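You operate a simulated robot arm through the tools that you are given. There is no shell and no other tool. Be economical: measure what you need, move in short steps, check, and stop when the job is done.

You run a simulated robot arm. Do the job below in one go: nothing can be reset, and whatever is moved stays where it is left.

TASK
Load the paper roll into the control unit and feed paper out.
Fine: the cardboard tube goes into the small grey tray; shut the control unit flap, push FEED once; leave the other bath controls as they are. Where these are worked on the way, their far stop is far enough and under half their travel is too little: control unit flap.

Only the result counts: the job must be done as asked and must still hold three seconds after the hand-in. Knocking over, shifting, dropping, spilling or breaking anything else fails it.

THE ROBOT
A 7-joint arm with a two-finger gripper, on a carriage that runs on a rail from [-7, 1803] to [2, -577] (x, y) and turns from -3.735 to 2.059 rad about z. Base frame: it is fixed where the carriage stands at the start and does not move with it; the origin is on the floor, on the carriage's upright axis, x ahead of it, y to its left, z up; the surface under the hand at the start is at about z = 900. Lengths are in mm, angles in rad, forces in N, time in s.
Its first joint turns from -2.601 to 2.601 rad. Places, roughly: bath drain valve [700, -800, 1000]; bath feed key [700, -400, 1000]; bath heat dial [700, -700, 900]; bath heat key [700, -200, 1000]; bath power switch [700, -500, 1000]; bath run key [700, -300, 1000]; bath stir switch [700, -600, 1000]; bath stop key [700, -300, 1000]; blue rubber bulb [500, 300, 1000]; blue valve of the white water unit [700, 400, 1100]; cardboard tube (3x6x3 cm) [900, -300, 1100]; control unit flap [900, -300, 1200]; green cool valve [700, 800, 1000]; grey clamp on the bath lid [1000, -600, 1300]; roll well of the control unit [900, -300, 1100]; small grey tray [700, -100, 900]. Payload 2.45 kg.
The TCP is the grasp point between the finger pads, 26 mm short of the fingertips. In the tool frame z runs along the fingers and y along their closing line. Largest opening 96 mm; the body of the gripper starts 69 mm behind the TCP.
Orientation is told as [roll, pitch, yaw] about the base's x, y, z axes, in that order, counted from this pose: with the fingers straight down and closing along the base's y, the tool's x points along the base's -x, its y along +y and its z along -z.

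THE INTERFACE
- The arm moves only by the tool arm_command. Its argument "steps" is a list of rows, each a list of 3 entries, a list of its own where there are three numbers: the shift along the tool's x, y, z in units of 40 mm (1.0 is 40 mm), then the turn, a rotation vector about the tool's x, y, z in units of 8 degrees (1.0 is 8 degrees), then the finger opening in mm, from 0 to 96. In form: [[[x, y, z], [rx, ry, rz], hand], ...]. A call has 1 to 8 rows; each row shifts and turns the commanded pose from where the row before left it, along the tool's axes as they then stand. A call with a number of a shift or a turn outside -1 to 1 is refused whole. A row lasts 0.2 s, in which the tool goes at most 50 mm and 0.15 rad; a call with a longer step from one row to the next is refused whole, and so is a gripper value outside its range. Where a pose cannot be reached the arm comes as near as it can. A force on the tool above 40 N (or 10 N above the force at the start of the call, whichever is more), or a blocked arm, ends the call early, and 0.2 s more pass. The fingers move at their own pace and stop on an object; they squeeze with about 44 N. The grip force told is the motor's: it shows also when the fingers shut on nothing. Time passes only in rows, and 0.2 s behind the last, so rows that do not move let the fingers close. The reply holds the time, the measured pose of the TCP, the force on the tool along the base axes, the opening and the grip force, in the units named above and with some noise, with the torque about the TCP (base axes, N m) and any sound that the robot's microphone picked up.
- Cameras (640 x 400 px; columns grow to the right, rows downward): "scene" is now at [57.1, 158.8, 1676.5]; the picture's right is [-0.11, -0.99, 0.00], its down [-0.69, 0.08, -0.72] and it looks along [0.72, -0.08, -0.69] (base axes); focal length 283 px, centre (320, 200). "wrist" rides on the gripper at [82, 3, -98] in the tool frame; the picture's right is [-0.04, 1.00, 0.00], its down [-0.73, -0.03, -0.68] and it looks along [-0.68, -0.03, 0.73] (tool axes); focal length 256 px, centre (320, 200). There is no depth. A picture from a camera that has moved, and an enlarged one, comes with that camera's place and axes in the base frame and with its lens. The place of the scene camera against the robot may be out by one fixed shift of up to 25 mm in any direction.
- capture(camera): a new picture of that camera. It takes no simulated time.
- move_column(by): slides the trunk up (or, below 0, down) by that many mm; the arm and the scene camera ride with it, the base frame stays. It gives what a move gives, with no picture.
- roll_base(legs): drives the robot by 1 to 6 legs, each [ahead, left, turn to the left] in mm, mm and rad, along the robot's own axes; the way and the turn of a leg run together, so that a leg with both is an arc; at most 1500 mm and 3.142 rad a leg. The arm and the cameras ride along, it lands a little off, and it stops where it bumps. It keeps to its track: a leg is cut to what the track allows. It gives what a move gives.
- aim_head(pan, tilt): turns the head with the scene camera to pan (to the left, within 2.705 rad either way) and tilt (down, from -0.506 to 1.204), counted from straight ahead of the robot. It gives what a move gives.
- enlarge(camera, box): a new picture of the part [left, top, right, bottom] of that camera's present view, enlarged. It takes no simulated time.
- sign_off(): hands the job in; it is judged then, once.

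Work in short steps. Places have to be worked out from the pictures, the camera data and where the tool is seen: move nearer, look again, correct. Check each grasp and each placing, and mend what went wrong. You have 120 turns and 90 pictures in all, those below and enlarged ones among them. Open the gripper and draw the arm clear of the work before you hand the job in, unless the task says otherwise; then end with one line.

The tools are called after "Request:" as name(argument=value, ...) on one line, values as JSON. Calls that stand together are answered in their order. arm_command: Moves the arm, as the interface text tells. Its arguments: {"type":"object","properties":{"steps":{"type":"array","items":{"type":"array"}}},"required":["steps"]} The other tools are called the same way: move_column (by) slides the trunk up or down; roll_base (legs) drives the base; aim_head (pan, tilt) turns the head that bears the scene camera; capture (camera) takes a picture; enlarge (camera, box) takes an enlarged picture of a part of a camera's view; sign_off () hands the job in.

At the start:

```text
time_s: 0.0
tcp_pos: [645.4, -405.0, 1000.4]
tool_rot: [0.001, 0.001, 0.0]
ft_force: [-0.2, -0.1, -0.6]
wrist_torque: [0.04, -0.01, -0.01]
grip_width: 96.2
gripper_force: 0.1
trunk travel left (down, up): [-675.0, 35.0]
robot x, y, heading: [1.3, 0.0, -0.001]
head pan, tilt: [-0.112, 0.764]
```

scene: 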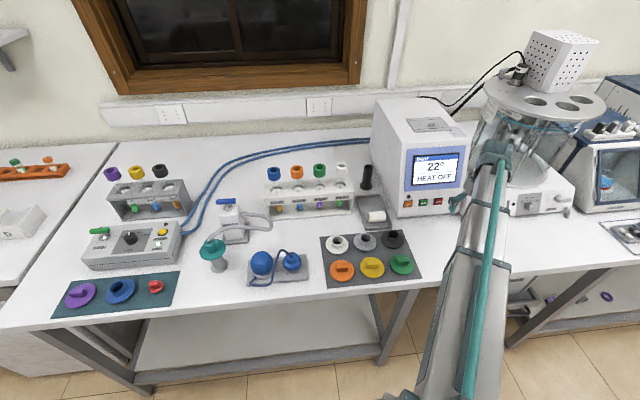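
wrist: 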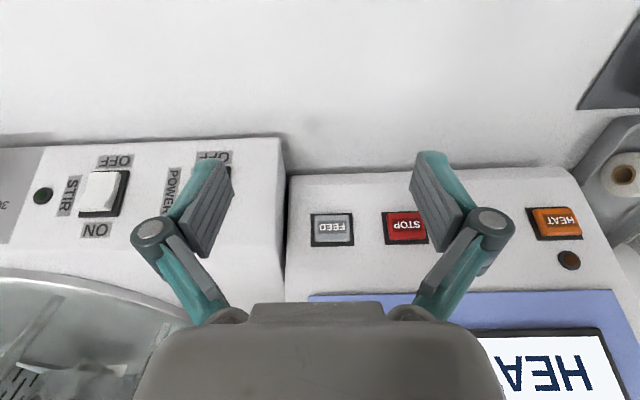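

The scene shows the control unit (white box with display) with a flap on top, and a grey tray with a paper roll to its left. I enlarge that region first.

Request:
enlarge(camera="scene", box=[340, 80, 500, 240])

```text
2.50 times, centred on (420, 160) of scene
camera zoom: at [57.1, 158.8, 1676.5], right [-0.11, -0.99, 0.0], down [-0.69, 0.08, -0.72], along [0.72, -0.08, -0.69], focal length 708 px, centre (70, 300)
```

zoom: 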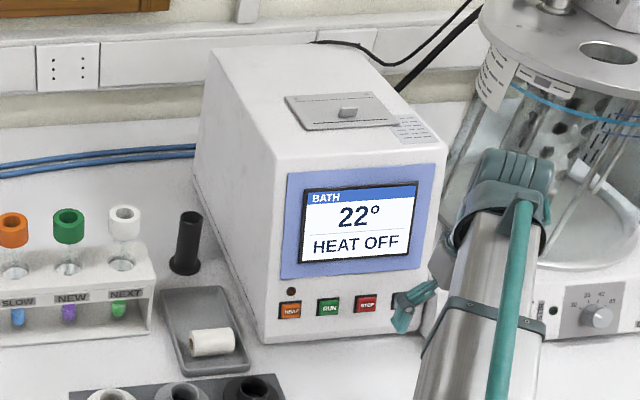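

I raise the tool to get above the unit, then look with the wrist camera.

Request:
arm_command(steps=[[[0, 0, -1], [0, 0, 0], 96], [[0, 0, -1], [0, 0, 0], 96], [[0, 0, -1], [0, 0, 0], 96], [[0, 0, -1], [0, 0, 0], 96], [[0, 0, -1], [0, 0, 0], 96], [[0, 0, -1], [0, 0, 0], 96], [[0, 0, -1], [0, 0, 0], 96], [[0, 0, -1], [0, 0, 0], 96]])

Request:
roll_base(legs=[[0, -200, 0]])

Request:
capture(camera="wrist")

Request:
capture(camera="scene")

```text
time_s: 1.8
tcp_pos: [651.8, -410.1, 1309.3]
tool_rot: [-0.011, -0.014, -0.002]
ft_force: [-0.6, -0.1, -0.9]
wrist_torque: [0.0, 0.04, 0.0]
grip_width: 96.0
gripper_force: 0.0
out of reach, approached as far as the arm can: row 8
trunk travel left (down, up): [-675.0, 35.0]
robot x, y, heading: [1.5, 0.4, -0.002]
head pan, tilt: [-0.112, 0.764]
```

```text
time_s: 3.4
tcp_pos: [650.2, -612.6, 1308.2]
tool_rot: [-0.011, -0.016, -0.006]
ft_force: [0.1, -0.2, -0.5]
wrist_torque: [0.04, -0.02, -0.03]
grip_width: 95.9
gripper_force: 0.0
trunk travel left (down, up): [-675.0, 35.0]
robot x, y, heading: [-0.4, -201.9, 0.003]
head pan, tilt: [-0.112, 0.764]
```

```text
86 pictures are left
camera wrist: at [567.1, -608.6, 1405.7], right [0.04, 1.0, -0.01], down [0.72, -0.03, 0.69], along [0.69, -0.04, -0.72], focal length 256 px, centre (320, 200)
```

wrist: 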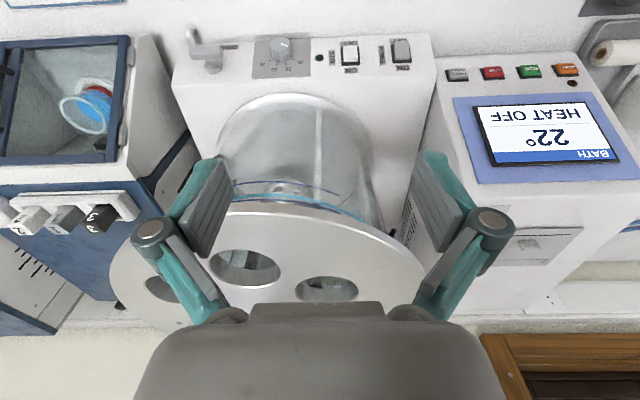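

```text
85 pictures are left
camera scene: at [58.4, -43.5, 1676.6], right [-0.12, -0.99, 0.0], down [-0.69, 0.08, -0.72], along [0.72, -0.08, -0.69], focal length 283 px, centre (320, 200)
```

scene: 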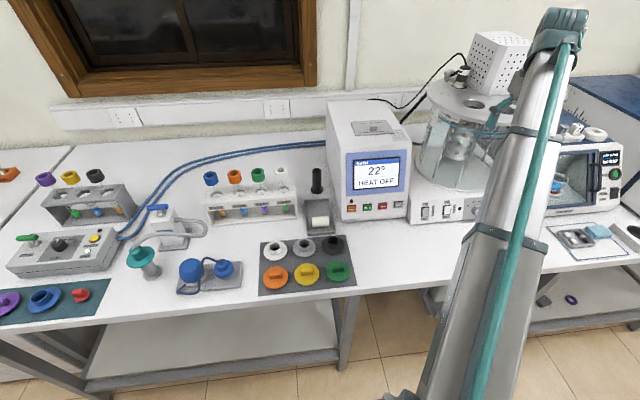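

Parallax between the two scene views will give the flap's height; I enlarge the unit from here.

Request:
enlarge(camera="scene", box=[312, 90, 424, 160])

Request:
enlarge(camera="wrist", box=[420, 180, 620, 305])

```text
5.71 times, centred on (368, 125) of scene
camera zoom: at [58.4, -43.5, 1676.6], right [-0.12, -0.99, 0.0], down [-0.69, 0.08, -0.72], along [0.72, -0.08, -0.69], focal length 1617 px, centre (46, 629)
```

zoom: 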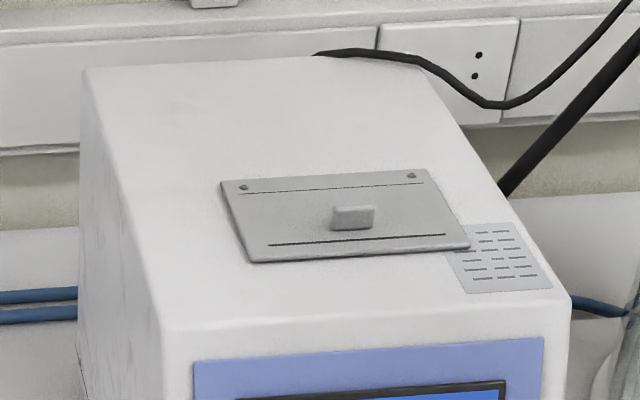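

```text
3.20 times, centred on (520, 242) of wrist
camera zoom: at [567.1, -608.6, 1405.7], right [0.04, 1.0, -0.01], down [0.72, -0.03, 0.69], along [0.69, -0.04, -0.72], focal length 819 px, centre (-320, 64)
```

zoom: 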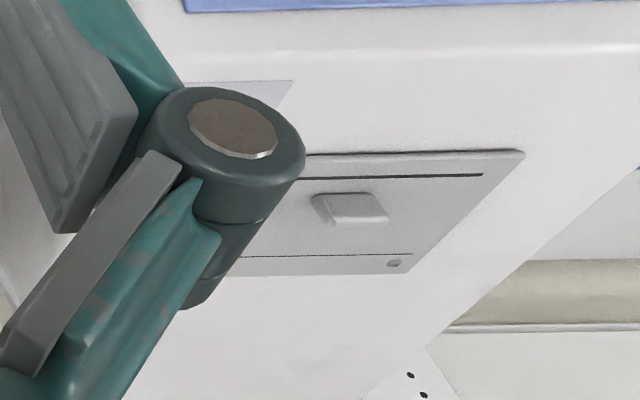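

Triangulating wrist and scene views puts the flap knob near (887, -317, 1178), with the flap hinged probably at its back. I raise the trunk and bring the tool sideways to y≈-317 in front of the unit.

Request:
move_column(by=35)

Request:
arm_command(steps=[[[0, 1, 0], [0, 0, 0], 96], [[0, 1, 0], [0, 0, 0], 96], [[0, 1, 0], [0, 0, 0], 96], [[0, 1, 0], [0, 0, 0], 96], [[0, 1, 0], [0, 0, 0], 96], [[0, 1, 0], [0, 0, 0], 96], [[0, 1, 0], [0, 0, 0], 96], [[0, 0.3, 0], [0, 0, 0], 96]])

Request:
capture(camera="wrist")

```text
time_s: 4.2
tcp_pos: [649.6, -612.3, 1345.6]
tool_rot: [-0.01, -0.016, -0.005]
ft_force: [0.4, 0.2, -0.2]
wrist_torque: [-0.01, -0.01, 0.03]
grip_width: 96.0
gripper_force: 0.1
trunk travel left (down, up): [-710.0, 0.0]
robot x, y, heading: [-1.7, -203.4, -0.004]
head pan, tilt: [-0.112, 0.764]
```

```text
time_s: 6.0
tcp_pos: [668.8, -327.5, 1302.4]
tool_rot: [-0.012, -0.025, -0.001]
ft_force: [0.1, 0.5, -1.4]
wrist_torque: [-0.04, 0.02, -0.02]
grip_width: 96.0
gripper_force: 0.2
out of reach, approached as far as the arm can: row 2, 3, 4, 5, 6
trunk travel left (down, up): [-710.0, 0.0]
robot x, y, heading: [0.3, -203.7, -0.004]
head pan, tilt: [-0.112, 0.764]
```

```text
82 pictures are left
camera wrist: at [584.9, -323.3, 1398.1], right [0.04, 1.0, -0.01], down [0.72, -0.02, 0.7], along [0.7, -0.04, -0.72], focal length 256 px, centre (320, 200)
```

wrist: 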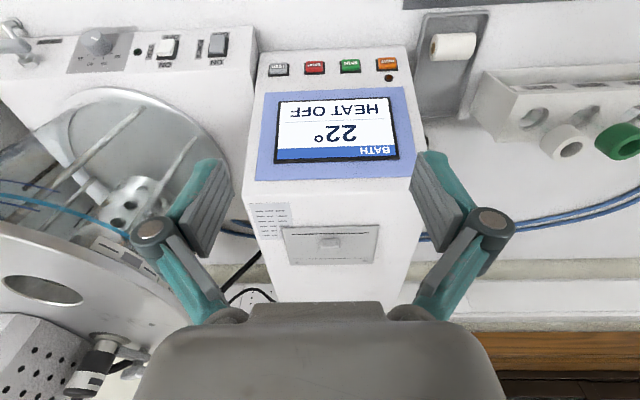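

The knob measures (883, -325) from here, consistent. I go ahead over the unit and look closer.

Request:
arm_command(steps=[[[-1, 0, 0], [0, 0, 0], 96], [[-1, 0, 0], [0, 0, 0], 96], [[-1, 0, 0], [0, 0, 0], 96], [[-0.6, 0, 0], [0, 0, 0], 96]])

Request:
capture(camera="wrist")

```text
time_s: 7.0
tcp_pos: [812.5, -327.6, 1305.4]
tool_rot: [-0.011, -0.015, -0.003]
ft_force: [0.1, 0.7, -0.3]
wrist_torque: [0.0, 0.05, 0.0]
grip_width: 95.9
gripper_force: 0.1
trunk travel left (down, up): [-710.0, 0.0]
robot x, y, heading: [-2.4, -200.5, -0.004]
head pan, tilt: [-0.112, 0.764]
```

```text
81 pictures are left
camera wrist: at [729.9, -323.2, 1402.2], right [0.04, 1.0, -0.01], down [0.72, -0.02, 0.69], along [0.69, -0.04, -0.72], focal length 256 px, centre (320, 200)
```

wrist: 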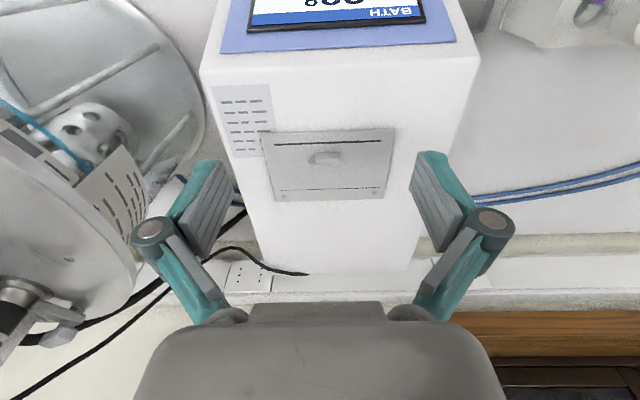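

I enlarge the flap to see its hinge and knob shape.

Request:
enlarge(camera="wrist", box=[250, 115, 410, 215])

```text
4.00 times, centred on (330, 165) of wrist
camera zoom: at [729.9, -323.2, 1402.2], right [0.04, 1.0, -0.01], down [0.72, -0.02, 0.69], along [0.69, -0.04, -0.72], focal length 1024 px, centre (280, 340)
```

zoom: 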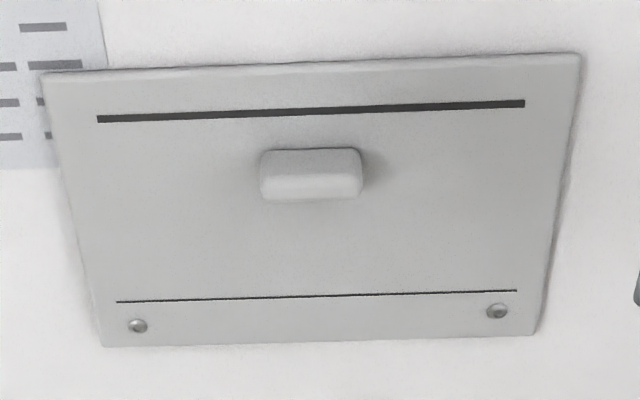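

The flap hinges at its back line (x≈936) with paper slit in front; the knob is about 26×14 mm at (882, -325), top ≈1178. I go ahead and down to above the knob with a narrower opening.

Request:
arm_command(steps=[[[-1, 0, 0], [0, 0, 0], 60], [[-0.95, 0, 0.5], [0, 0, 0], 60], [[0, 0.05, 1], [0, 0, 0], 60]])

Request:
capture(camera="wrist")

```text
time_s: 7.8
tcp_pos: [892.7, -325.7, 1243.6]
tool_rot: [-0.011, -0.016, -0.004]
ft_force: [0.3, 0.2, 0.6]
wrist_torque: [-0.01, 0.03, 0.02]
grip_width: 60.0
gripper_force: 0.0
trunk travel left (down, up): [-710.0, 0.0]
robot x, y, heading: [0.2, -206.1, -0.0]
head pan, tilt: [-0.112, 0.764]
```

```text
79 pictures are left
camera wrist: at [809.4, -321.4, 1341.5], right [0.04, 1.0, -0.01], down [0.72, -0.02, 0.69], along [0.69, -0.04, -0.72], focal length 256 px, centre (320, 200)
```

wrist: 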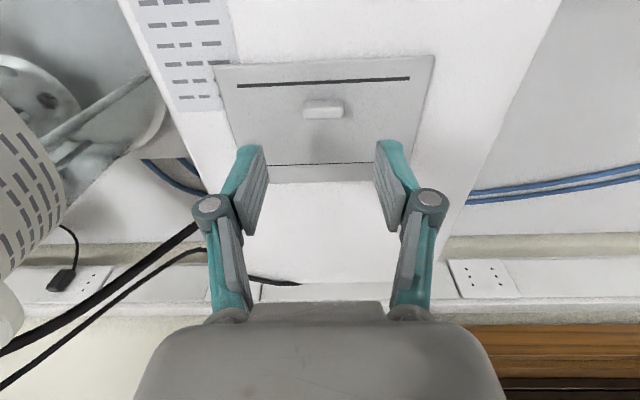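

The knob is confirmed at (882, -325). I lower by 44 mm to TCP z≈1199, keeping the fingers a little behind the knob's centre.

Request:
arm_command(steps=[[[0.05, 0, 0.6], [0, 0, 0], 60], [[0, 0, 0.5], [0, 0, 0], 60]])

Request:
enlarge(camera="wrist", box=[200, 30, 440, 180])

```text
time_s: 8.4
tcp_pos: [888.8, -326.0, 1203.5]
tool_rot: [-0.01, -0.014, -0.005]
ft_force: [0.4, -0.3, 0.2]
wrist_torque: [-0.02, -0.01, -0.01]
grip_width: 60.1
gripper_force: 0.1
trunk travel left (down, up): [-710.0, 0.0]
robot x, y, heading: [-2.0, -200.0, 0.0]
head pan, tilt: [-0.112, 0.764]
```

```text
2.67 times, centred on (320, 105) of wrist
camera zoom: at [805.7, -322.1, 1300.0], right [0.04, 1.0, -0.01], down [0.72, -0.02, 0.69], along [0.69, -0.04, -0.72], focal length 683 px, centre (320, 453)
```

zoom: 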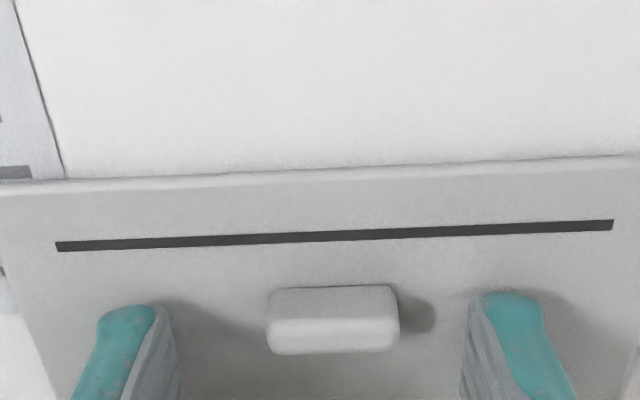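

The fingertips straddle the knob just above the flap plate. I go down 6 mm more and close on it.

Request:
arm_command(steps=[[[0, 0, 0.15], [0, 0, 0], 60], [[0, 0, 0], [0, 0, 0], 10], [[0, 0, 0], [0, 0, 0], 10], [[0, 0, 0], [0, 0, 0], 10]])

Request:
enlarge(camera="wrist", box=[200, 30, 440, 180])

```text
time_s: 9.4
tcp_pos: [886.7, -323.9, 1200.2]
tool_rot: [-0.009, -0.019, -0.001]
ft_force: [3.8, 12.5, 26.9]
wrist_torque: [0.62, -0.29, 0.12]
grip_width: 25.2
gripper_force: 45.2
trunk travel left (down, up): [-710.0, 0.0]
robot x, y, heading: [-0.2, -201.5, -0.0]
head pan, tilt: [-0.112, 0.764]
```

```text
2.67 times, centred on (320, 105) of wrist
camera zoom: at [803.8, -319.4, 1297.2], right [0.04, 1.0, -0.01], down [0.72, -0.02, 0.69], along [0.69, -0.04, -0.72], focal length 683 px, centre (320, 453)
```

zoom: 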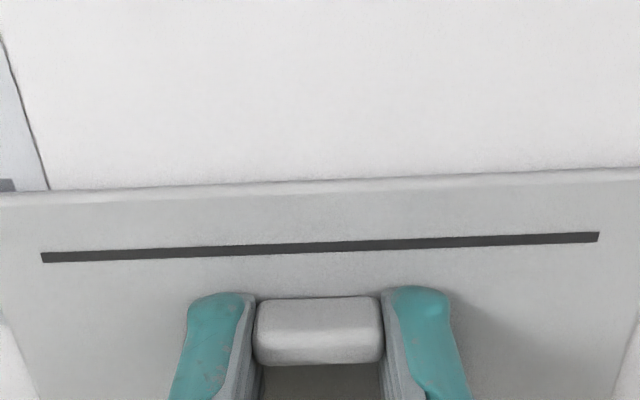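

Gripped firmly (25 mm), with the plate surface at z≈1174. I now swing the tool rigidly about the hinge line (~932, 1172) in 8° steps.

Request:
arm_command(steps=[[[-0.1085, 0, -0.17], [0, 1, 0], 10], [[-0.1085, 0, -0.15], [0, 1, 0], 10], [[-0.1085, 0, -0.15], [0, 1, 0], 10]])

Request:
capture(camera="wrist")

```text
time_s: 10.0
tcp_pos: [894.5, -324.5, 1202.1]
tool_rot: [-0.006, 0.226, 0.0]
ft_force: [-7.7, 8.0, 21.0]
wrist_torque: [0.77, 0.14, 0.01]
grip_width: 25.7
gripper_force: 37.2
out of reach, approached as far as the arm can: row 2, 3
trunk travel left (down, up): [-710.0, 0.0]
robot x, y, heading: [2.8, -204.3, 0.001]
head pan, tilt: [-0.112, 0.764]
stopped in row 3: the force on the tool passed its limit at 178 N (the readings are from after the stop); the commanded pose is now the measured one
```

```text
76 pictures are left
camera wrist: at [837.4, -319.9, 1316.7], right [0.04, 1.0, -0.02], down [0.87, -0.02, 0.5], along [0.5, -0.03, -0.87], focal length 256 px, centre (320, 200)
```

wrist: 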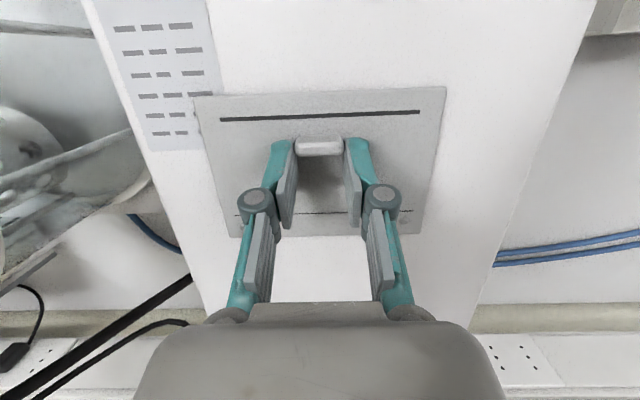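

Tilting back runs out of reach, so the tool stays leaning 0.23 rad and I lift along the knob's arc, letting the knob pivot between the pads. First a small part of it.

Request:
arm_command(steps=[[[-0.02, 0, -0.2], [0, 0, 0], 10], [[-0.02, 0, -0.2], [0, 0, 0], 10]])

Request:
capture(camera="wrist")

```text
time_s: 10.6
tcp_pos: [895.7, -324.4, 1202.3]
tool_rot: [-0.007, 0.226, -0.001]
ft_force: [-11.6, 11.1, 29.6]
wrist_torque: [0.73, -0.11, 0.1]
grip_width: 25.2
gripper_force: 45.0
out of reach, approached as far as the arm can: row 1, 2
trunk travel left (down, up): [-710.0, 0.0]
robot x, y, heading: [3.4, -204.6, 0.001]
head pan, tilt: [-0.112, 0.764]
```

```text
75 pictures are left
camera wrist: at [837.3, -319.6, 1316.5], right [0.04, 1.0, -0.02], down [0.87, -0.02, 0.5], along [0.5, -0.03, -0.87], focal length 256 px, centre (320, 200)
```

wrist: 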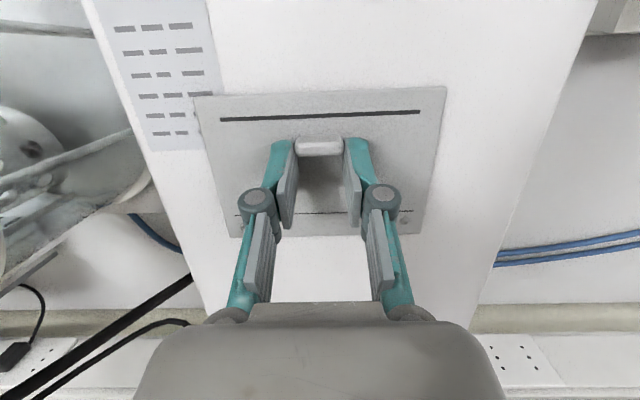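

The arm is at its reach limit when leaning back, so I'll let go, straighten the tool and move the base straight behind the flap for extra reach.

Request:
arm_command(steps=[[[0, 0, 0], [0, 0, 0], 60], [[0, 0, 0], [0, 0, 0], 60], [[0, 0, -0.2], [0, -0.8, 0], 60], [[0.3, 0, -0.4], [0, -0.8, 0], 60], [[0.5, 0, -0.6], [0, 0, 0], 60]])

```text
time_s: 11.8
tcp_pos: [870.7, -326.3, 1246.9]
tool_rot: [-0.009, 0.002, 0.001]
ft_force: [0.1, -0.2, 0.4]
wrist_torque: [0.01, 0.0, -0.01]
grip_width: 60.1
gripper_force: 0.1
trunk travel left (down, up): [-710.0, 0.0]
robot x, y, heading: [0.0, -201.0, -0.0]
head pan, tilt: [-0.112, 0.764]
```

I first shift the hand left by 124 mm, so that driving the base right brings it back without nearing the bath.

Request:
arm_command(steps=[[[0, 1, 0], [0, 0, 0], 60], [[0, 1, 0], [0, 0, 0], 60], [[0, 1, 0], [0, 0, 0], 60]])

Request:
roll_base(legs=[[0, -121, 0]])

Request:
capture(camera="wrist")

Request:
capture(camera="scene")

```text
time_s: 12.6
tcp_pos: [869.1, -204.8, 1243.5]
tool_rot: [-0.007, 0.004, -0.002]
ft_force: [0.5, 0.0, -0.3]
wrist_torque: [0.03, -0.04, -0.01]
grip_width: 60.2
gripper_force: 0.0
trunk travel left (down, up): [-710.0, 0.0]
robot x, y, heading: [2.8, -202.9, -0.003]
head pan, tilt: [-0.112, 0.764]
```

```text
time_s: 13.8
tcp_pos: [871.7, -326.9, 1244.6]
tool_rot: [-0.008, 0.005, 0.002]
ft_force: [-0.3, -0.4, 0.2]
wrist_torque: [0.03, 0.02, 0.01]
grip_width: 59.7
gripper_force: 0.0
trunk travel left (down, up): [-710.0, 0.0]
robot x, y, heading: [3.1, -325.5, -0.005]
head pan, tilt: [-0.112, 0.764]
```

```text
74 pictures are left
camera wrist: at [790.0, -322.3, 1341.9], right [0.04, 1.0, -0.01], down [0.74, -0.02, 0.68], along [0.68, -0.03, -0.74], focal length 256 px, centre (320, 200)
```

wrist: 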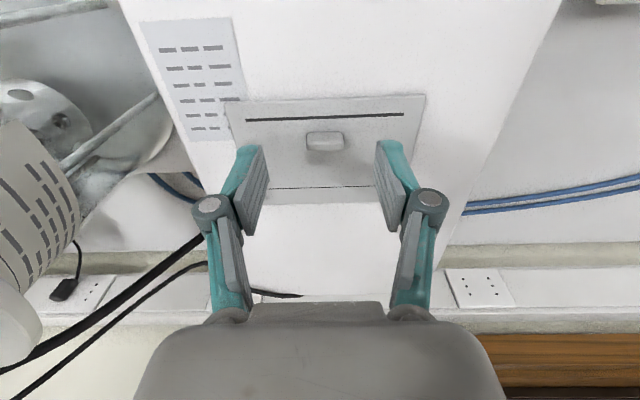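

```text
73 pictures are left
camera scene: at [58.6, -163.2, 1711.7], right [-0.11, -0.99, 0.0], down [-0.69, 0.08, -0.72], along [0.72, -0.08, -0.69], focal length 283 px, centre (320, 200)
```

scene: 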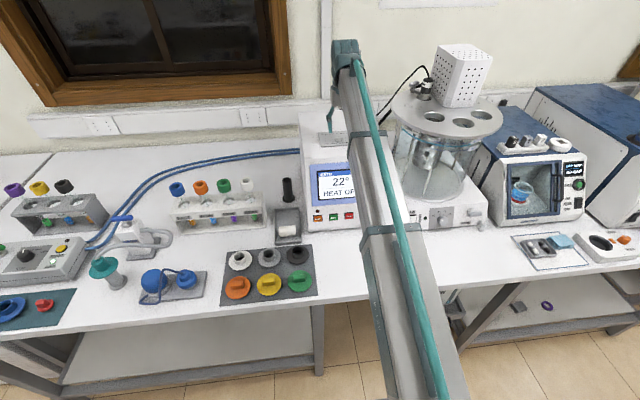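

Base is straight behind now; the knob is at (880, -324). I go down onto it with the finger's near corner at the knob and close.

Request:
arm_command(steps=[[[-0.41, 0.06, 0.5], [0, 0, 0], 60], [[0, 0, 0.5], [0, 0, 0], 60], [[0, 0, 0.05], [0, 0, 0], 10], [[0, 0, 0], [0, 0, 0], 10], [[0, 0, 0], [0, 0, 0], 10]])

Request:
capture(camera="wrist")

```text
time_s: 15.1
tcp_pos: [887.2, -322.9, 1201.3]
tool_rot: [-0.009, 0.004, 0.0]
ft_force: [1.3, 0.6, 4.2]
wrist_torque: [0.01, -0.09, 0.09]
grip_width: 25.3
gripper_force: 44.9
trunk travel left (down, up): [-710.0, 0.0]
robot x, y, heading: [0.6, -318.8, -0.001]
head pan, tilt: [-0.112, 0.764]
```

```text
72 pictures are left
camera wrist: at [806.3, -319.6, 1299.8], right [0.04, 1.0, -0.01], down [0.74, -0.02, 0.68], along [0.68, -0.03, -0.74], focal length 256 px, centre (320, 200)
```

wrist: 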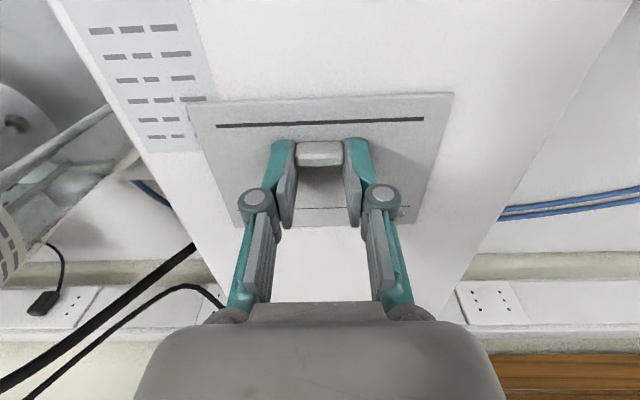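

Gripped again with the finger's near edge at mid-knob. I lift along the arc in 10° parts.

Request:
arm_command(steps=[[[-0.055, 0, -0.22], [0, 0, 0], 10], [[-0.09, 0, -0.21], [0, 0, 0], 10], [[0, 0, 0], [0, 0, 0], 10]])

Request:
capture(camera="wrist")

```text
time_s: 15.8
tcp_pos: [893.3, -322.4, 1218.9]
tool_rot: [-0.01, 0.005, -0.001]
ft_force: [-11.8, -0.5, -14.0]
wrist_torque: [0.12, 1.27, 0.05]
grip_width: 25.8
gripper_force: 45.0
trunk travel left (down, up): [-710.0, 0.0]
robot x, y, heading: [1.5, -321.9, -0.002]
head pan, tilt: [-0.112, 0.764]
```

```text
71 pictures are left
camera wrist: at [812.1, -319.6, 1316.8], right [0.04, 1.0, -0.01], down [0.74, -0.02, 0.68], along [0.67, -0.03, -0.74], focal length 256 px, centre (320, 200)
```

wrist: 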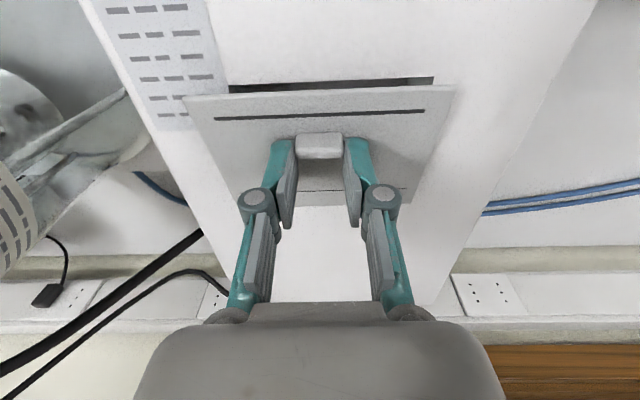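

Excellent: the flap is opening and the well shows below. I continue the arc to about 40°.

Request:
arm_command(steps=[[[-0.125, 0, -0.19], [0, 0, 0], 10], [[-0.155, 0, -0.17], [0, 0, 0], 10], [[0, 0, 0], [0, 0, 0], 10]])

Request:
capture(camera="wrist")

```text
time_s: 16.6
tcp_pos: [902.0, -323.9, 1233.2]
tool_rot: [-0.01, 0.004, -0.001]
ft_force: [-16.4, 2.0, -9.7]
wrist_torque: [0.1, 1.24, -0.02]
grip_width: 25.2
gripper_force: 44.8
trunk travel left (down, up): [-710.0, 0.0]
robot x, y, heading: [1.4, -321.0, -0.007]
head pan, tilt: [-0.112, 0.764]
```

```text
70 pictures are left
camera wrist: at [822.2, -319.6, 1331.7], right [0.04, 1.0, -0.01], down [0.74, -0.02, 0.67], along [0.67, -0.03, -0.74], focal length 256 px, centre (320, 200)
```

wrist: 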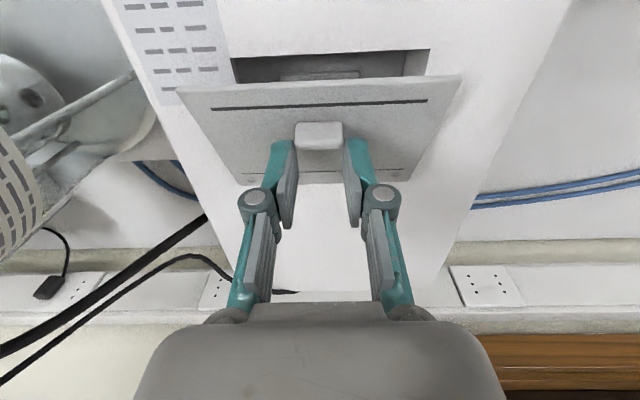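

The flap follows (about 35°). I carry on along the arc to about 60–65°.

Request:
arm_command(steps=[[[-0.185, 0, -0.135], [0, 0, 0], 10], [[-0.205, 0, -0.1], [0, 0, 0], 10], [[-0.1, 0, -0.04], [0, 0, 0], 10], [[0, 0, 0], [0, 0, 0], 10]])

Request:
capture(camera="wrist")

```text
time_s: 17.6
tcp_pos: [925.3, -321.1, 1243.5]
tool_rot: [-0.009, 0.005, 0.0]
ft_force: [-0.3, 0.3, -0.5]
wrist_torque: [0.01, 0.08, 0.0]
grip_width: 10.4
gripper_force: 0.1
trunk travel left (down, up): [-710.0, 0.0]
robot x, y, heading: [3.0, -321.0, 0.001]
head pan, tilt: [-0.112, 0.764]
```

```text
69 pictures are left
camera wrist: at [844.3, -318.2, 1342.3], right [0.04, 1.0, -0.01], down [0.74, -0.02, 0.68], along [0.68, -0.03, -0.74], focal length 256 px, centre (320, 200)
```

wrist: 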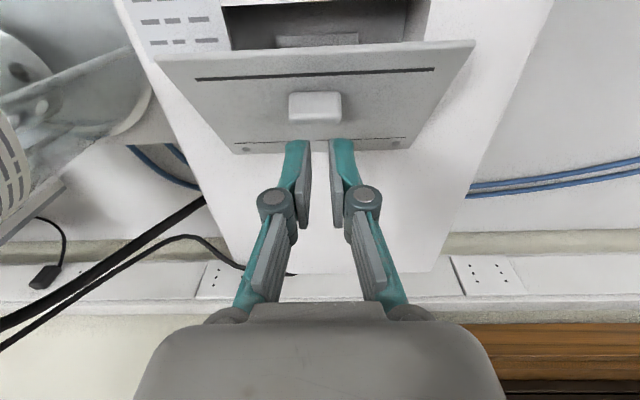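

The grip slipped but the flap stays up at about 45° by itself. I retreat up and back over it, then come down in front with closed fingers to push it from below.

Request:
arm_command(steps=[[[0.4, 0, -0.6], [0, 0, 0], 5], [[0.5, 0, -0.6], [0, 0, 0], 5], [[1, 0, -0.2], [0, 0, 0], 5], [[1, 0, 0], [0, 0, 0], 5]])

Request:
capture(camera="wrist")

```text
time_s: 18.6
tcp_pos: [808.0, -325.8, 1299.2]
tool_rot: [-0.008, 0.004, 0.0]
ft_force: [-1.1, -0.5, 0.2]
wrist_torque: [0.02, -0.02, 0.0]
grip_width: 4.7
gripper_force: 0.0
trunk travel left (down, up): [-710.0, 0.0]
robot x, y, heading: [-1.3, -320.1, 0.001]
head pan, tilt: [-0.112, 0.764]
```

```text
68 pictures are left
camera wrist: at [726.7, -320.8, 1397.3], right [0.04, 1.0, -0.01], down [0.74, -0.02, 0.68], along [0.68, -0.03, -0.74], focal length 256 px, centre (320, 200)
```

wrist: 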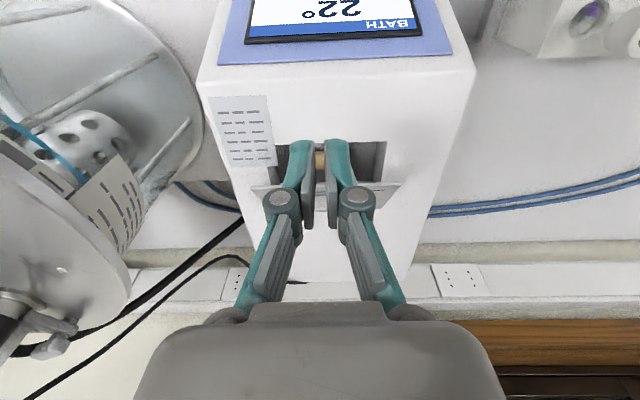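

The well is visible and the flap still stands. I lower to z≈1225 in front of the flap and push it back.

Request:
arm_command(steps=[[[0, 0, 1], [0, 0, 0], 5], [[0, 0, 0.9], [0, 0, 0], 5], [[-1, 0, 0], [0, 0, 0], 5], [[-0.8, 0, 0], [0, 0, 0], 5], [[-0.5, 0, 0], [0, 0, 0], 5]])

Request:
capture(camera="wrist")

```text
time_s: 19.9
tcp_pos: [896.1, -320.4, 1227.4]
tool_rot: [-0.009, 0.005, 0.0]
ft_force: [-3.5, 1.0, 6.0]
wrist_torque: [0.04, -0.19, 0.04]
grip_width: 6.0
gripper_force: 20.6
trunk travel left (down, up): [-710.0, 0.0]
robot x, y, heading: [2.3, -320.7, -0.003]
head pan, tilt: [-0.112, 0.764]
stopped in row 5: the force on the tool passed its limit at 121 N (the readings are from after the stop); the commanded pose is now the measured one
```

```text
67 pictures are left
camera wrist: at [815.1, -316.7, 1325.9], right [0.04, 1.0, -0.01], down [0.74, -0.02, 0.67], along [0.67, -0.03, -0.74], focal length 256 px, centre (320, 200)
```

wrist: 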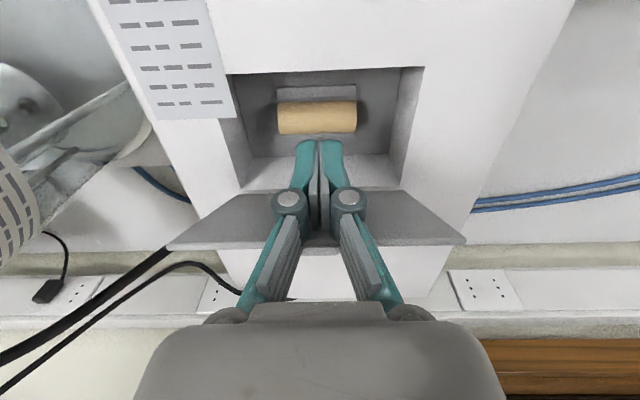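

The flap is now near upright and the cardboard tube is exposed. I push a bit more, gently, to find its stop.

Request:
arm_command(steps=[[[-0.15, 0, 0], [0, 0, 0], 5], [[-0.15, 0, 0], [0, 0, 0], 5], [[-0.15, 0, 0], [0, 0, 0], 5], [[-0.15, 0, 0], [0, 0, 0], 5]])

Request:
capture(camera="wrist")

```text
time_s: 20.7
tcp_pos: [910.2, -320.3, 1231.4]
tool_rot: [-0.01, 0.002, -0.001]
ft_force: [-7.0, 1.6, 25.2]
wrist_torque: [0.15, -0.52, 0.01]
grip_width: 5.9
gripper_force: 28.5
trunk travel left (down, up): [-710.0, 0.0]
robot x, y, heading: [0.9, -321.2, -0.002]
head pan, tilt: [-0.112, 0.764]
stopped in row 3: the force on the tool passed its limit at 42 N (the readings are from after the stop); the commanded pose is now the measured one
```

```text
66 pictures are left
camera wrist: at [829.0, -316.9, 1331.0], right [0.04, 1.0, -0.01], down [0.73, -0.02, 0.68], along [0.68, -0.03, -0.73], focal length 256 px, centre (320, 200)
```

wrist: 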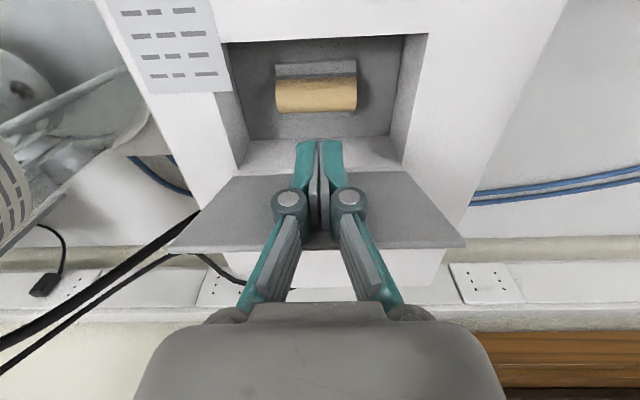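

The flap is now past vertical. I draw back and check that it stays.

Request:
arm_command(steps=[[[0.3, 0, -0.3], [0, 0, 0], 5], [[1, 0, -1], [0, 0, 0], 60], [[0.6, 0, 0], [0, 0, 0], 60]])

Request:
capture(camera="wrist")

Request:
enlarge(camera="scene", box=[220, 70, 420, 270])

```text
refused: row 2 steps farther than a row can; nothing moved
```

```text
65 pictures are left
camera wrist: at [829.0, -316.9, 1331.0], right [0.04, 1.0, -0.01], down [0.73, -0.02, 0.68], along [0.68, -0.03, -0.73], focal length 256 px, centre (320, 200)
```

wrist: 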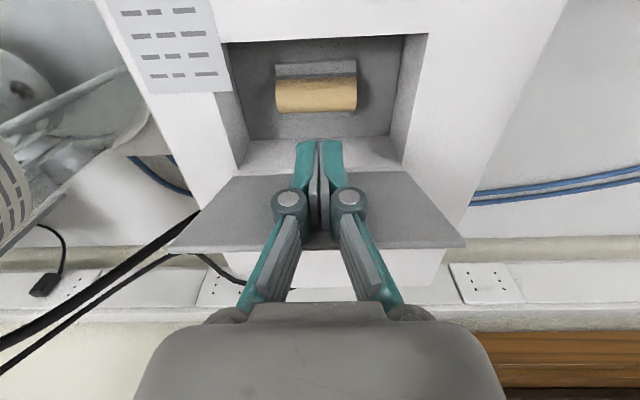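

```text
2.00 times, centred on (320, 170) of scene
camera zoom: at [54.0, -161.6, 1711.8], right [-0.11, -0.99, 0.0], down [-0.69, 0.08, -0.72], along [0.72, -0.08, -0.69], focal length 566 px, centre (320, 260)
```

zoom: 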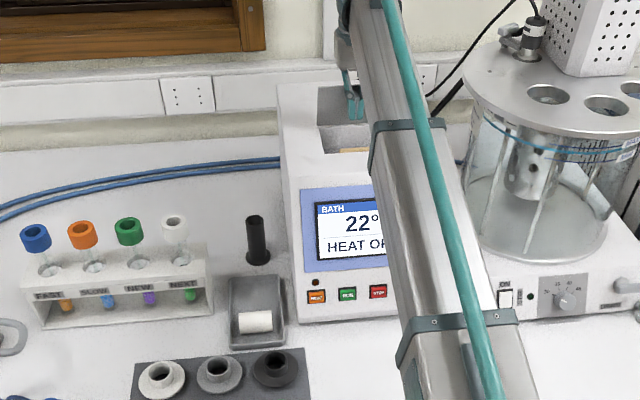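

That step was too long; I retreat in smaller steps.

Request:
arm_command(steps=[[[0.3, 0, -0.3], [0, 0, 0], 5], [[0.7, 0, -0.8], [0, 0, 0], 60], [[0.8, 0, -0.6], [0, 0, 0], 60]])

Request:
capture(camera="wrist")

```text
time_s: 21.5
tcp_pos: [841.1, -321.9, 1295.8]
tool_rot: [-0.007, 0.005, 0.0]
ft_force: [-0.1, -1.0, 0.1]
wrist_torque: [0.02, -0.04, 0.01]
grip_width: 60.1
gripper_force: 0.1
trunk travel left (down, up): [-710.0, 0.0]
robot x, y, heading: [4.1, -322.1, -0.005]
head pan, tilt: [-0.112, 0.764]
```

```text
63 pictures are left
camera wrist: at [759.0, -318.5, 1393.7], right [0.04, 1.0, -0.01], down [0.74, -0.02, 0.68], along [0.68, -0.03, -0.74], focal length 256 px, centre (320, 200)
```

wrist: 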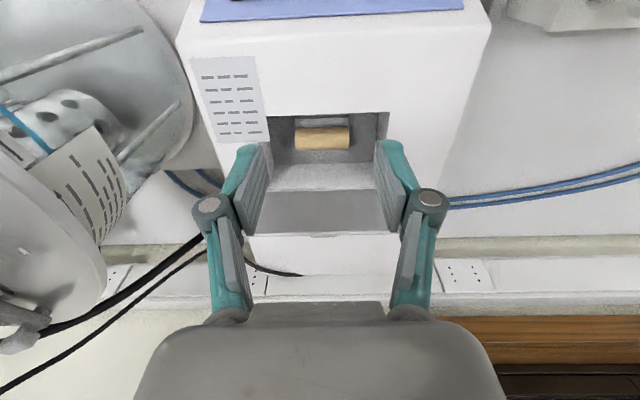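

The flap stays open. I enlarge the well to locate the tube.

Request:
enlarge(camera="wrist", box=[240, 90, 420, 210])

```text
3.33 times, centred on (330, 150) of wrist
camera zoom: at [759.0, -318.5, 1393.7], right [0.04, 1.0, -0.01], down [0.74, -0.02, 0.68], along [0.68, -0.03, -0.74], focal length 853 px, centre (287, 367)
```

zoom: 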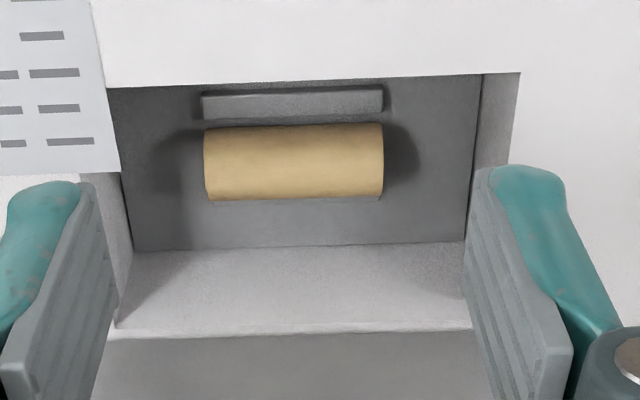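

The tube lies along y at about (900, -322, ~1137) in a well roughly 112 mm wide. I'll grip it at its ends; first move above it with 78 mm opening and lower partway.

Request:
arm_command(steps=[[[-0.75, 0, 0.5], [0, 0, 0], 76], [[-0.72, 0, 0.6], [0, 0, 0], 76], [[0, 0, 0.9], [0, 0, 0], 76]])

Request:
capture(camera="wrist")

```text
time_s: 22.3
tcp_pos: [899.9, -319.7, 1217.1]
tool_rot: [-0.011, 0.005, 0.0]
ft_force: [0.1, -0.6, -0.3]
wrist_torque: [-0.02, -0.02, 0.02]
grip_width: 76.0
gripper_force: 0.1
trunk travel left (down, up): [-710.0, 0.0]
robot x, y, heading: [3.1, -318.1, 0.0]
head pan, tilt: [-0.112, 0.764]
```

```text
61 pictures are left
camera wrist: at [819.2, -315.1, 1315.4], right [0.04, 1.0, -0.01], down [0.74, -0.02, 0.68], along [0.67, -0.03, -0.74], focal length 256 px, centre (320, 200)
```

wrist: 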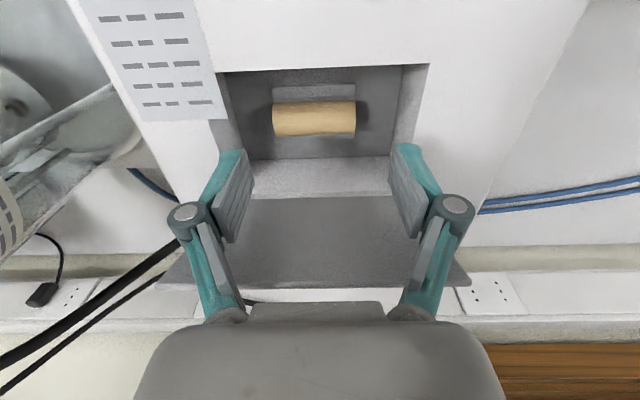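

The tube axis comes out at about (900, -323, 1135). I correct y by 3 mm and descend to z≈1155.

Request:
arm_command(steps=[[[0, -0.08, 0.6], [0, 0, 0], 76], [[0, 0, 0.6], [0, 0, 0], 76], [[0, 0, 0.35], [0, 0, 0], 76]])

Request:
capture(camera="wrist")

```text
time_s: 22.8
tcp_pos: [896.7, -321.9, 1191.3]
tool_rot: [-0.004, -0.001, 0.004]
ft_force: [-10.7, -0.7, 29.0]
wrist_torque: [0.43, -1.23, 0.24]
grip_width: 76.2
gripper_force: 0.2
trunk travel left (down, up): [-710.0, 0.0]
robot x, y, heading: [0.7, -317.1, -0.001]
head pan, tilt: [-0.112, 0.764]
stopped in row 2: the force on the tool passed its limit at 46 N (the readings are from after the stop); the commanded pose is now the measured one
```

```text
60 pictures are left
camera wrist: at [815.2, -318.6, 1289.6], right [0.04, 1.0, -0.01], down [0.73, -0.02, 0.68], along [0.68, -0.03, -0.73], focal length 256 px, centre (320, 200)
```

wrist: 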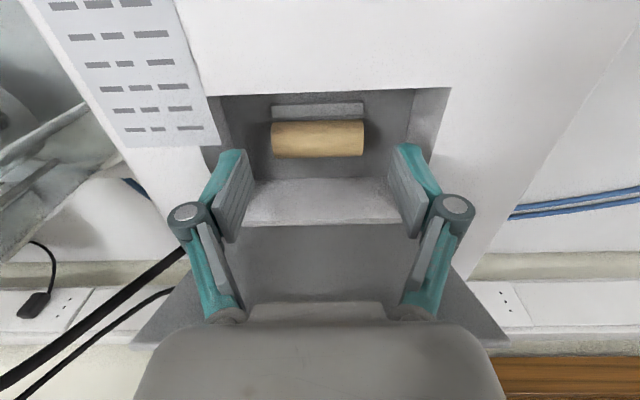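

The contact torque suggests the gripper body met the upright flap's top edge, not the well. I'll rise, lean the tool 16° toward the robot to clear the flap, and enter along that slant.

Request:
arm_command(steps=[[[0, -0.02, -0.72], [0, 0, 0], 76], [[0.5, 0, 0], [0, -1, 0], 76], [[0, 0, 0], [0, -1, 0], 76], [[0, 0, 0], [0, 0, 0], 76]])

Request:
capture(camera="wrist")

```text
time_s: 23.8
tcp_pos: [880.7, -322.5, 1215.4]
tool_rot: [-0.007, -0.277, 0.005]
ft_force: [-0.5, -0.3, -0.2]
wrist_torque: [-0.03, 0.03, 0.02]
grip_width: 75.7
gripper_force: 0.1
trunk travel left (down, up): [-710.0, 0.0]
robot x, y, heading: [0.8, -322.3, -0.002]
head pan, tilt: [-0.112, 0.764]
```

```text
59 pictures are left
camera wrist: at [775.8, -319.4, 1287.2], right [0.04, 1.0, 0.0], down [0.52, -0.02, 0.85], along [0.85, -0.03, -0.52], focal length 256 px, centre (320, 200)
```

wrist: 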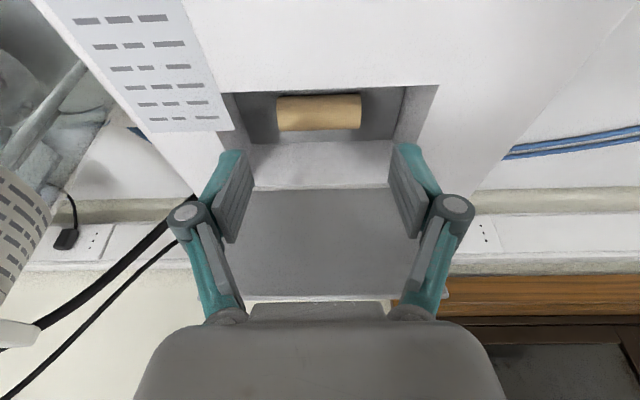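

The flap stands clear behind now. I slide in along the tool axis, with opening 72.

Request:
arm_command(steps=[[[0, 0.02, 0.5], [0, 0, 0], 72], [[0, 0, 0.5], [0, 0, 0], 72]])

Request:
capture(camera="wrist")

```text
time_s: 24.4
tcp_pos: [890.5, -323.8, 1176.8]
tool_rot: [-0.007, -0.278, 0.005]
ft_force: [-0.1, -0.3, -0.8]
wrist_torque: [-0.03, 0.02, -0.05]
grip_width: 71.9
gripper_force: 0.1
trunk travel left (down, up): [-710.0, 0.0]
robot x, y, heading: [0.2, -319.2, 0.003]
head pan, tilt: [-0.112, 0.764]
```

```text
58 pictures are left
camera wrist: at [786.1, -319.7, 1248.8], right [0.04, 1.0, 0.0], down [0.52, -0.02, 0.85], along [0.85, -0.03, -0.52], focal length 256 px, centre (320, 200)
```

wrist: 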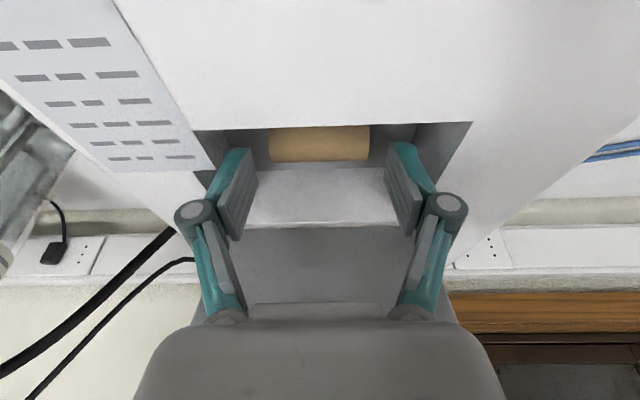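

No contact and well aligned. I descend 25 mm more.

Request:
arm_command(steps=[[[0, 0, 0.35], [0, 0, 0], 72], [[0, 0, 0.3], [0, 0, 0], 72]])

Request:
capture(camera="wrist")

```text
time_s: 25.0
tcp_pos: [898.2, -323.6, 1152.0]
tool_rot: [-0.007, -0.276, 0.006]
ft_force: [-1.2, -0.3, 0.1]
wrist_torque: [-0.03, 0.01, 0.02]
grip_width: 72.1
gripper_force: 0.0
trunk travel left (down, up): [-710.0, 0.0]
robot x, y, heading: [-1.3, -320.4, -0.004]
head pan, tilt: [-0.112, 0.764]
```

```text
57 pictures are left
camera wrist: at [793.4, -320.3, 1222.5], right [0.04, 1.0, 0.0], down [0.52, -0.02, 0.85], along [0.85, -0.03, -0.52], focal length 256 px, centre (320, 200)
```

wrist: 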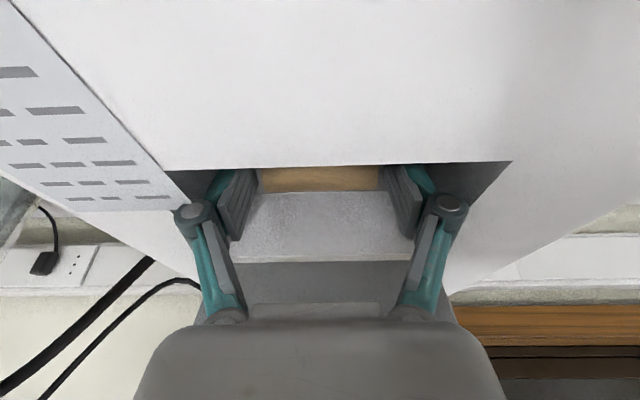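

The tube sits between the pads. I close on its ends.

Request:
arm_command(steps=[[[0, 0, 0], [0, 0, 0], 50], [[0, 0, 0], [0, 0, 0], 50], [[0, 0, 0], [0, 0, 0], 50]])

```text
time_s: 25.8
tcp_pos: [899.2, -322.3, 1151.3]
tool_rot: [-0.007, -0.277, 0.005]
ft_force: [0.5, 2.8, 3.3]
wrist_torque: [0.19, 0.01, -0.01]
grip_width: 56.1
gripper_force: 43.6
trunk travel left (down, up): [-710.0, 0.0]
robot x, y, heading: [0.5, -317.1, -0.002]
head pan, tilt: [-0.112, 0.764]
```

Gripped at 56 mm. I draw it out back along the tool axis.

Request:
arm_command(steps=[[[0, 0, -0.5], [0, 0, 0], 50], [[0, 0, -0.7], [0, 0, 0], 50], [[0, 0, -0.8], [0, 0, 0], 50], [[0, 0, -0.7], [0, 0, 0], 50]])

Request:
capture(camera="wrist")

```text
time_s: 26.8
tcp_pos: [866.2, -322.4, 1256.9]
tool_rot: [-0.006, -0.275, 0.005]
ft_force: [1.1, -0.5, 0.3]
wrist_torque: [-0.03, 0.03, -0.06]
grip_width: 55.9
gripper_force: 44.8
trunk travel left (down, up): [-710.0, 0.0]
robot x, y, heading: [0.6, -321.8, -0.003]
head pan, tilt: [-0.112, 0.764]
```

```text
56 pictures are left
camera wrist: at [762.1, -318.6, 1329.0], right [0.04, 1.0, 0.0], down [0.52, -0.02, 0.85], along [0.85, -0.03, -0.52], focal length 256 px, centre (320, 200)
```

wrist: 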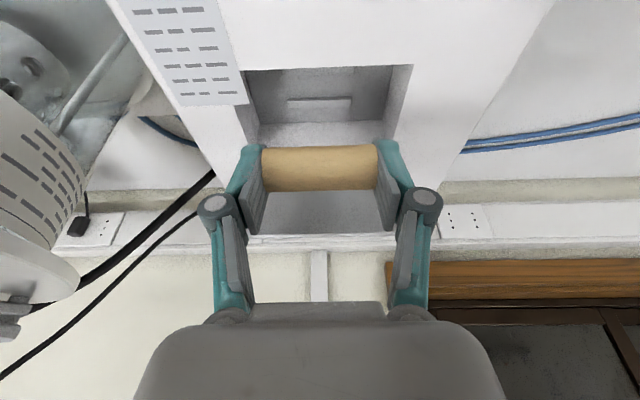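

The tube is held well. I retreat from the unit, straighten the tool and go left toward the tray at height.

Request:
arm_command(steps=[[[1, 0, -0.3], [0, 1, 0], 50], [[1, 0, -0.1], [0, 1, 0], 50], [[1, 0, 0], [0, 0, 0], 50], [[0.5, 0.8, 0], [0, 0, 0], 50], [[0, 1, 0], [0, 0, 0], 50], [[0, 1, 0], [0, 0, 0], 50], [[0, 1, 0], [0, 0, 0], 50], [[0, 1, 0], [0, 0, 0], 50]])

Request:
capture(camera="wrist")

```text
time_s: 28.6
tcp_pos: [722.4, -127.2, 1251.0]
tool_rot: [-0.007, 0.002, 0.002]
ft_force: [-0.2, -0.4, -0.6]
wrist_torque: [0.01, 0.01, 0.0]
grip_width: 55.9
gripper_force: 43.7
trunk travel left (down, up): [-710.0, 0.0]
robot x, y, heading: [6.4, -321.0, -0.002]
head pan, tilt: [-0.112, 0.764]
```

```text
55 pictures are left
camera wrist: at [641.3, -123.9, 1349.6], right [0.04, 1.0, -0.01], down [0.74, -0.02, 0.68], along [0.68, -0.03, -0.74], focal length 256 px, centre (320, 200)
```

wrist: 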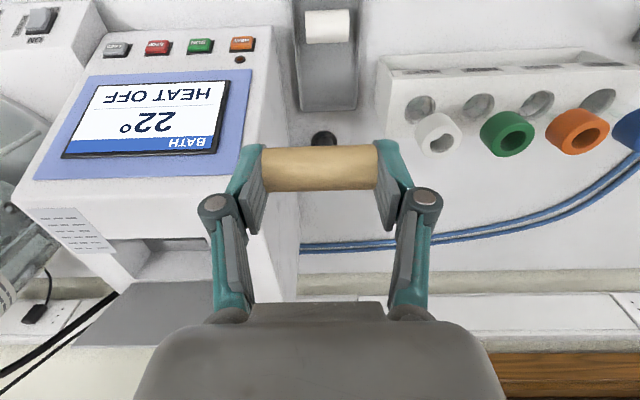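

The tray lies around x 680–815, y≈-120, with the roll at its near end. I go down 140 mm and look again.

Request:
arm_command(steps=[[[0.5, 0.1, 0.8], [0, 0, 0], 50], [[0, 0, 1], [0, 0, 0], 50], [[0, 0, 1], [0, 0, 0], 50], [[0, 0, 0.8], [0, 0, 0], 50]])

Request:
capture(camera="wrist")

```text
time_s: 29.6
tcp_pos: [701.2, -125.1, 1107.8]
tool_rot: [-0.008, 0.003, 0.001]
ft_force: [0.1, 1.0, 0.2]
wrist_torque: [-0.02, -0.01, -0.01]
grip_width: 55.8
gripper_force: 44.0
trunk travel left (down, up): [-710.0, 0.0]
robot x, y, heading: [4.7, -322.7, -0.002]
head pan, tilt: [-0.112, 0.764]
```

```text
54 pictures are left
camera wrist: at [621.6, -122.6, 1207.2], right [0.04, 1.0, -0.01], down [0.74, -0.02, 0.68], along [0.68, -0.03, -0.74], focal length 256 px, centre (320, 200)
```

wrist: 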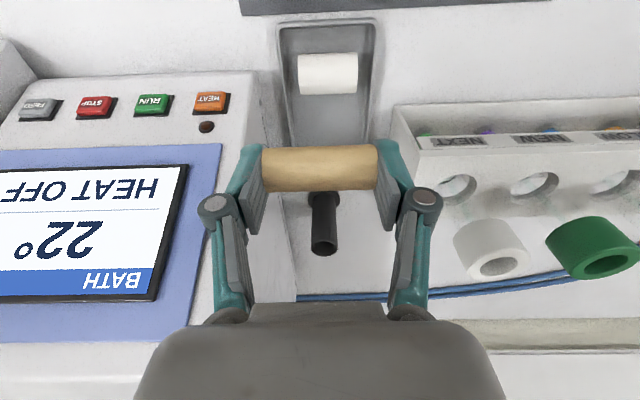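

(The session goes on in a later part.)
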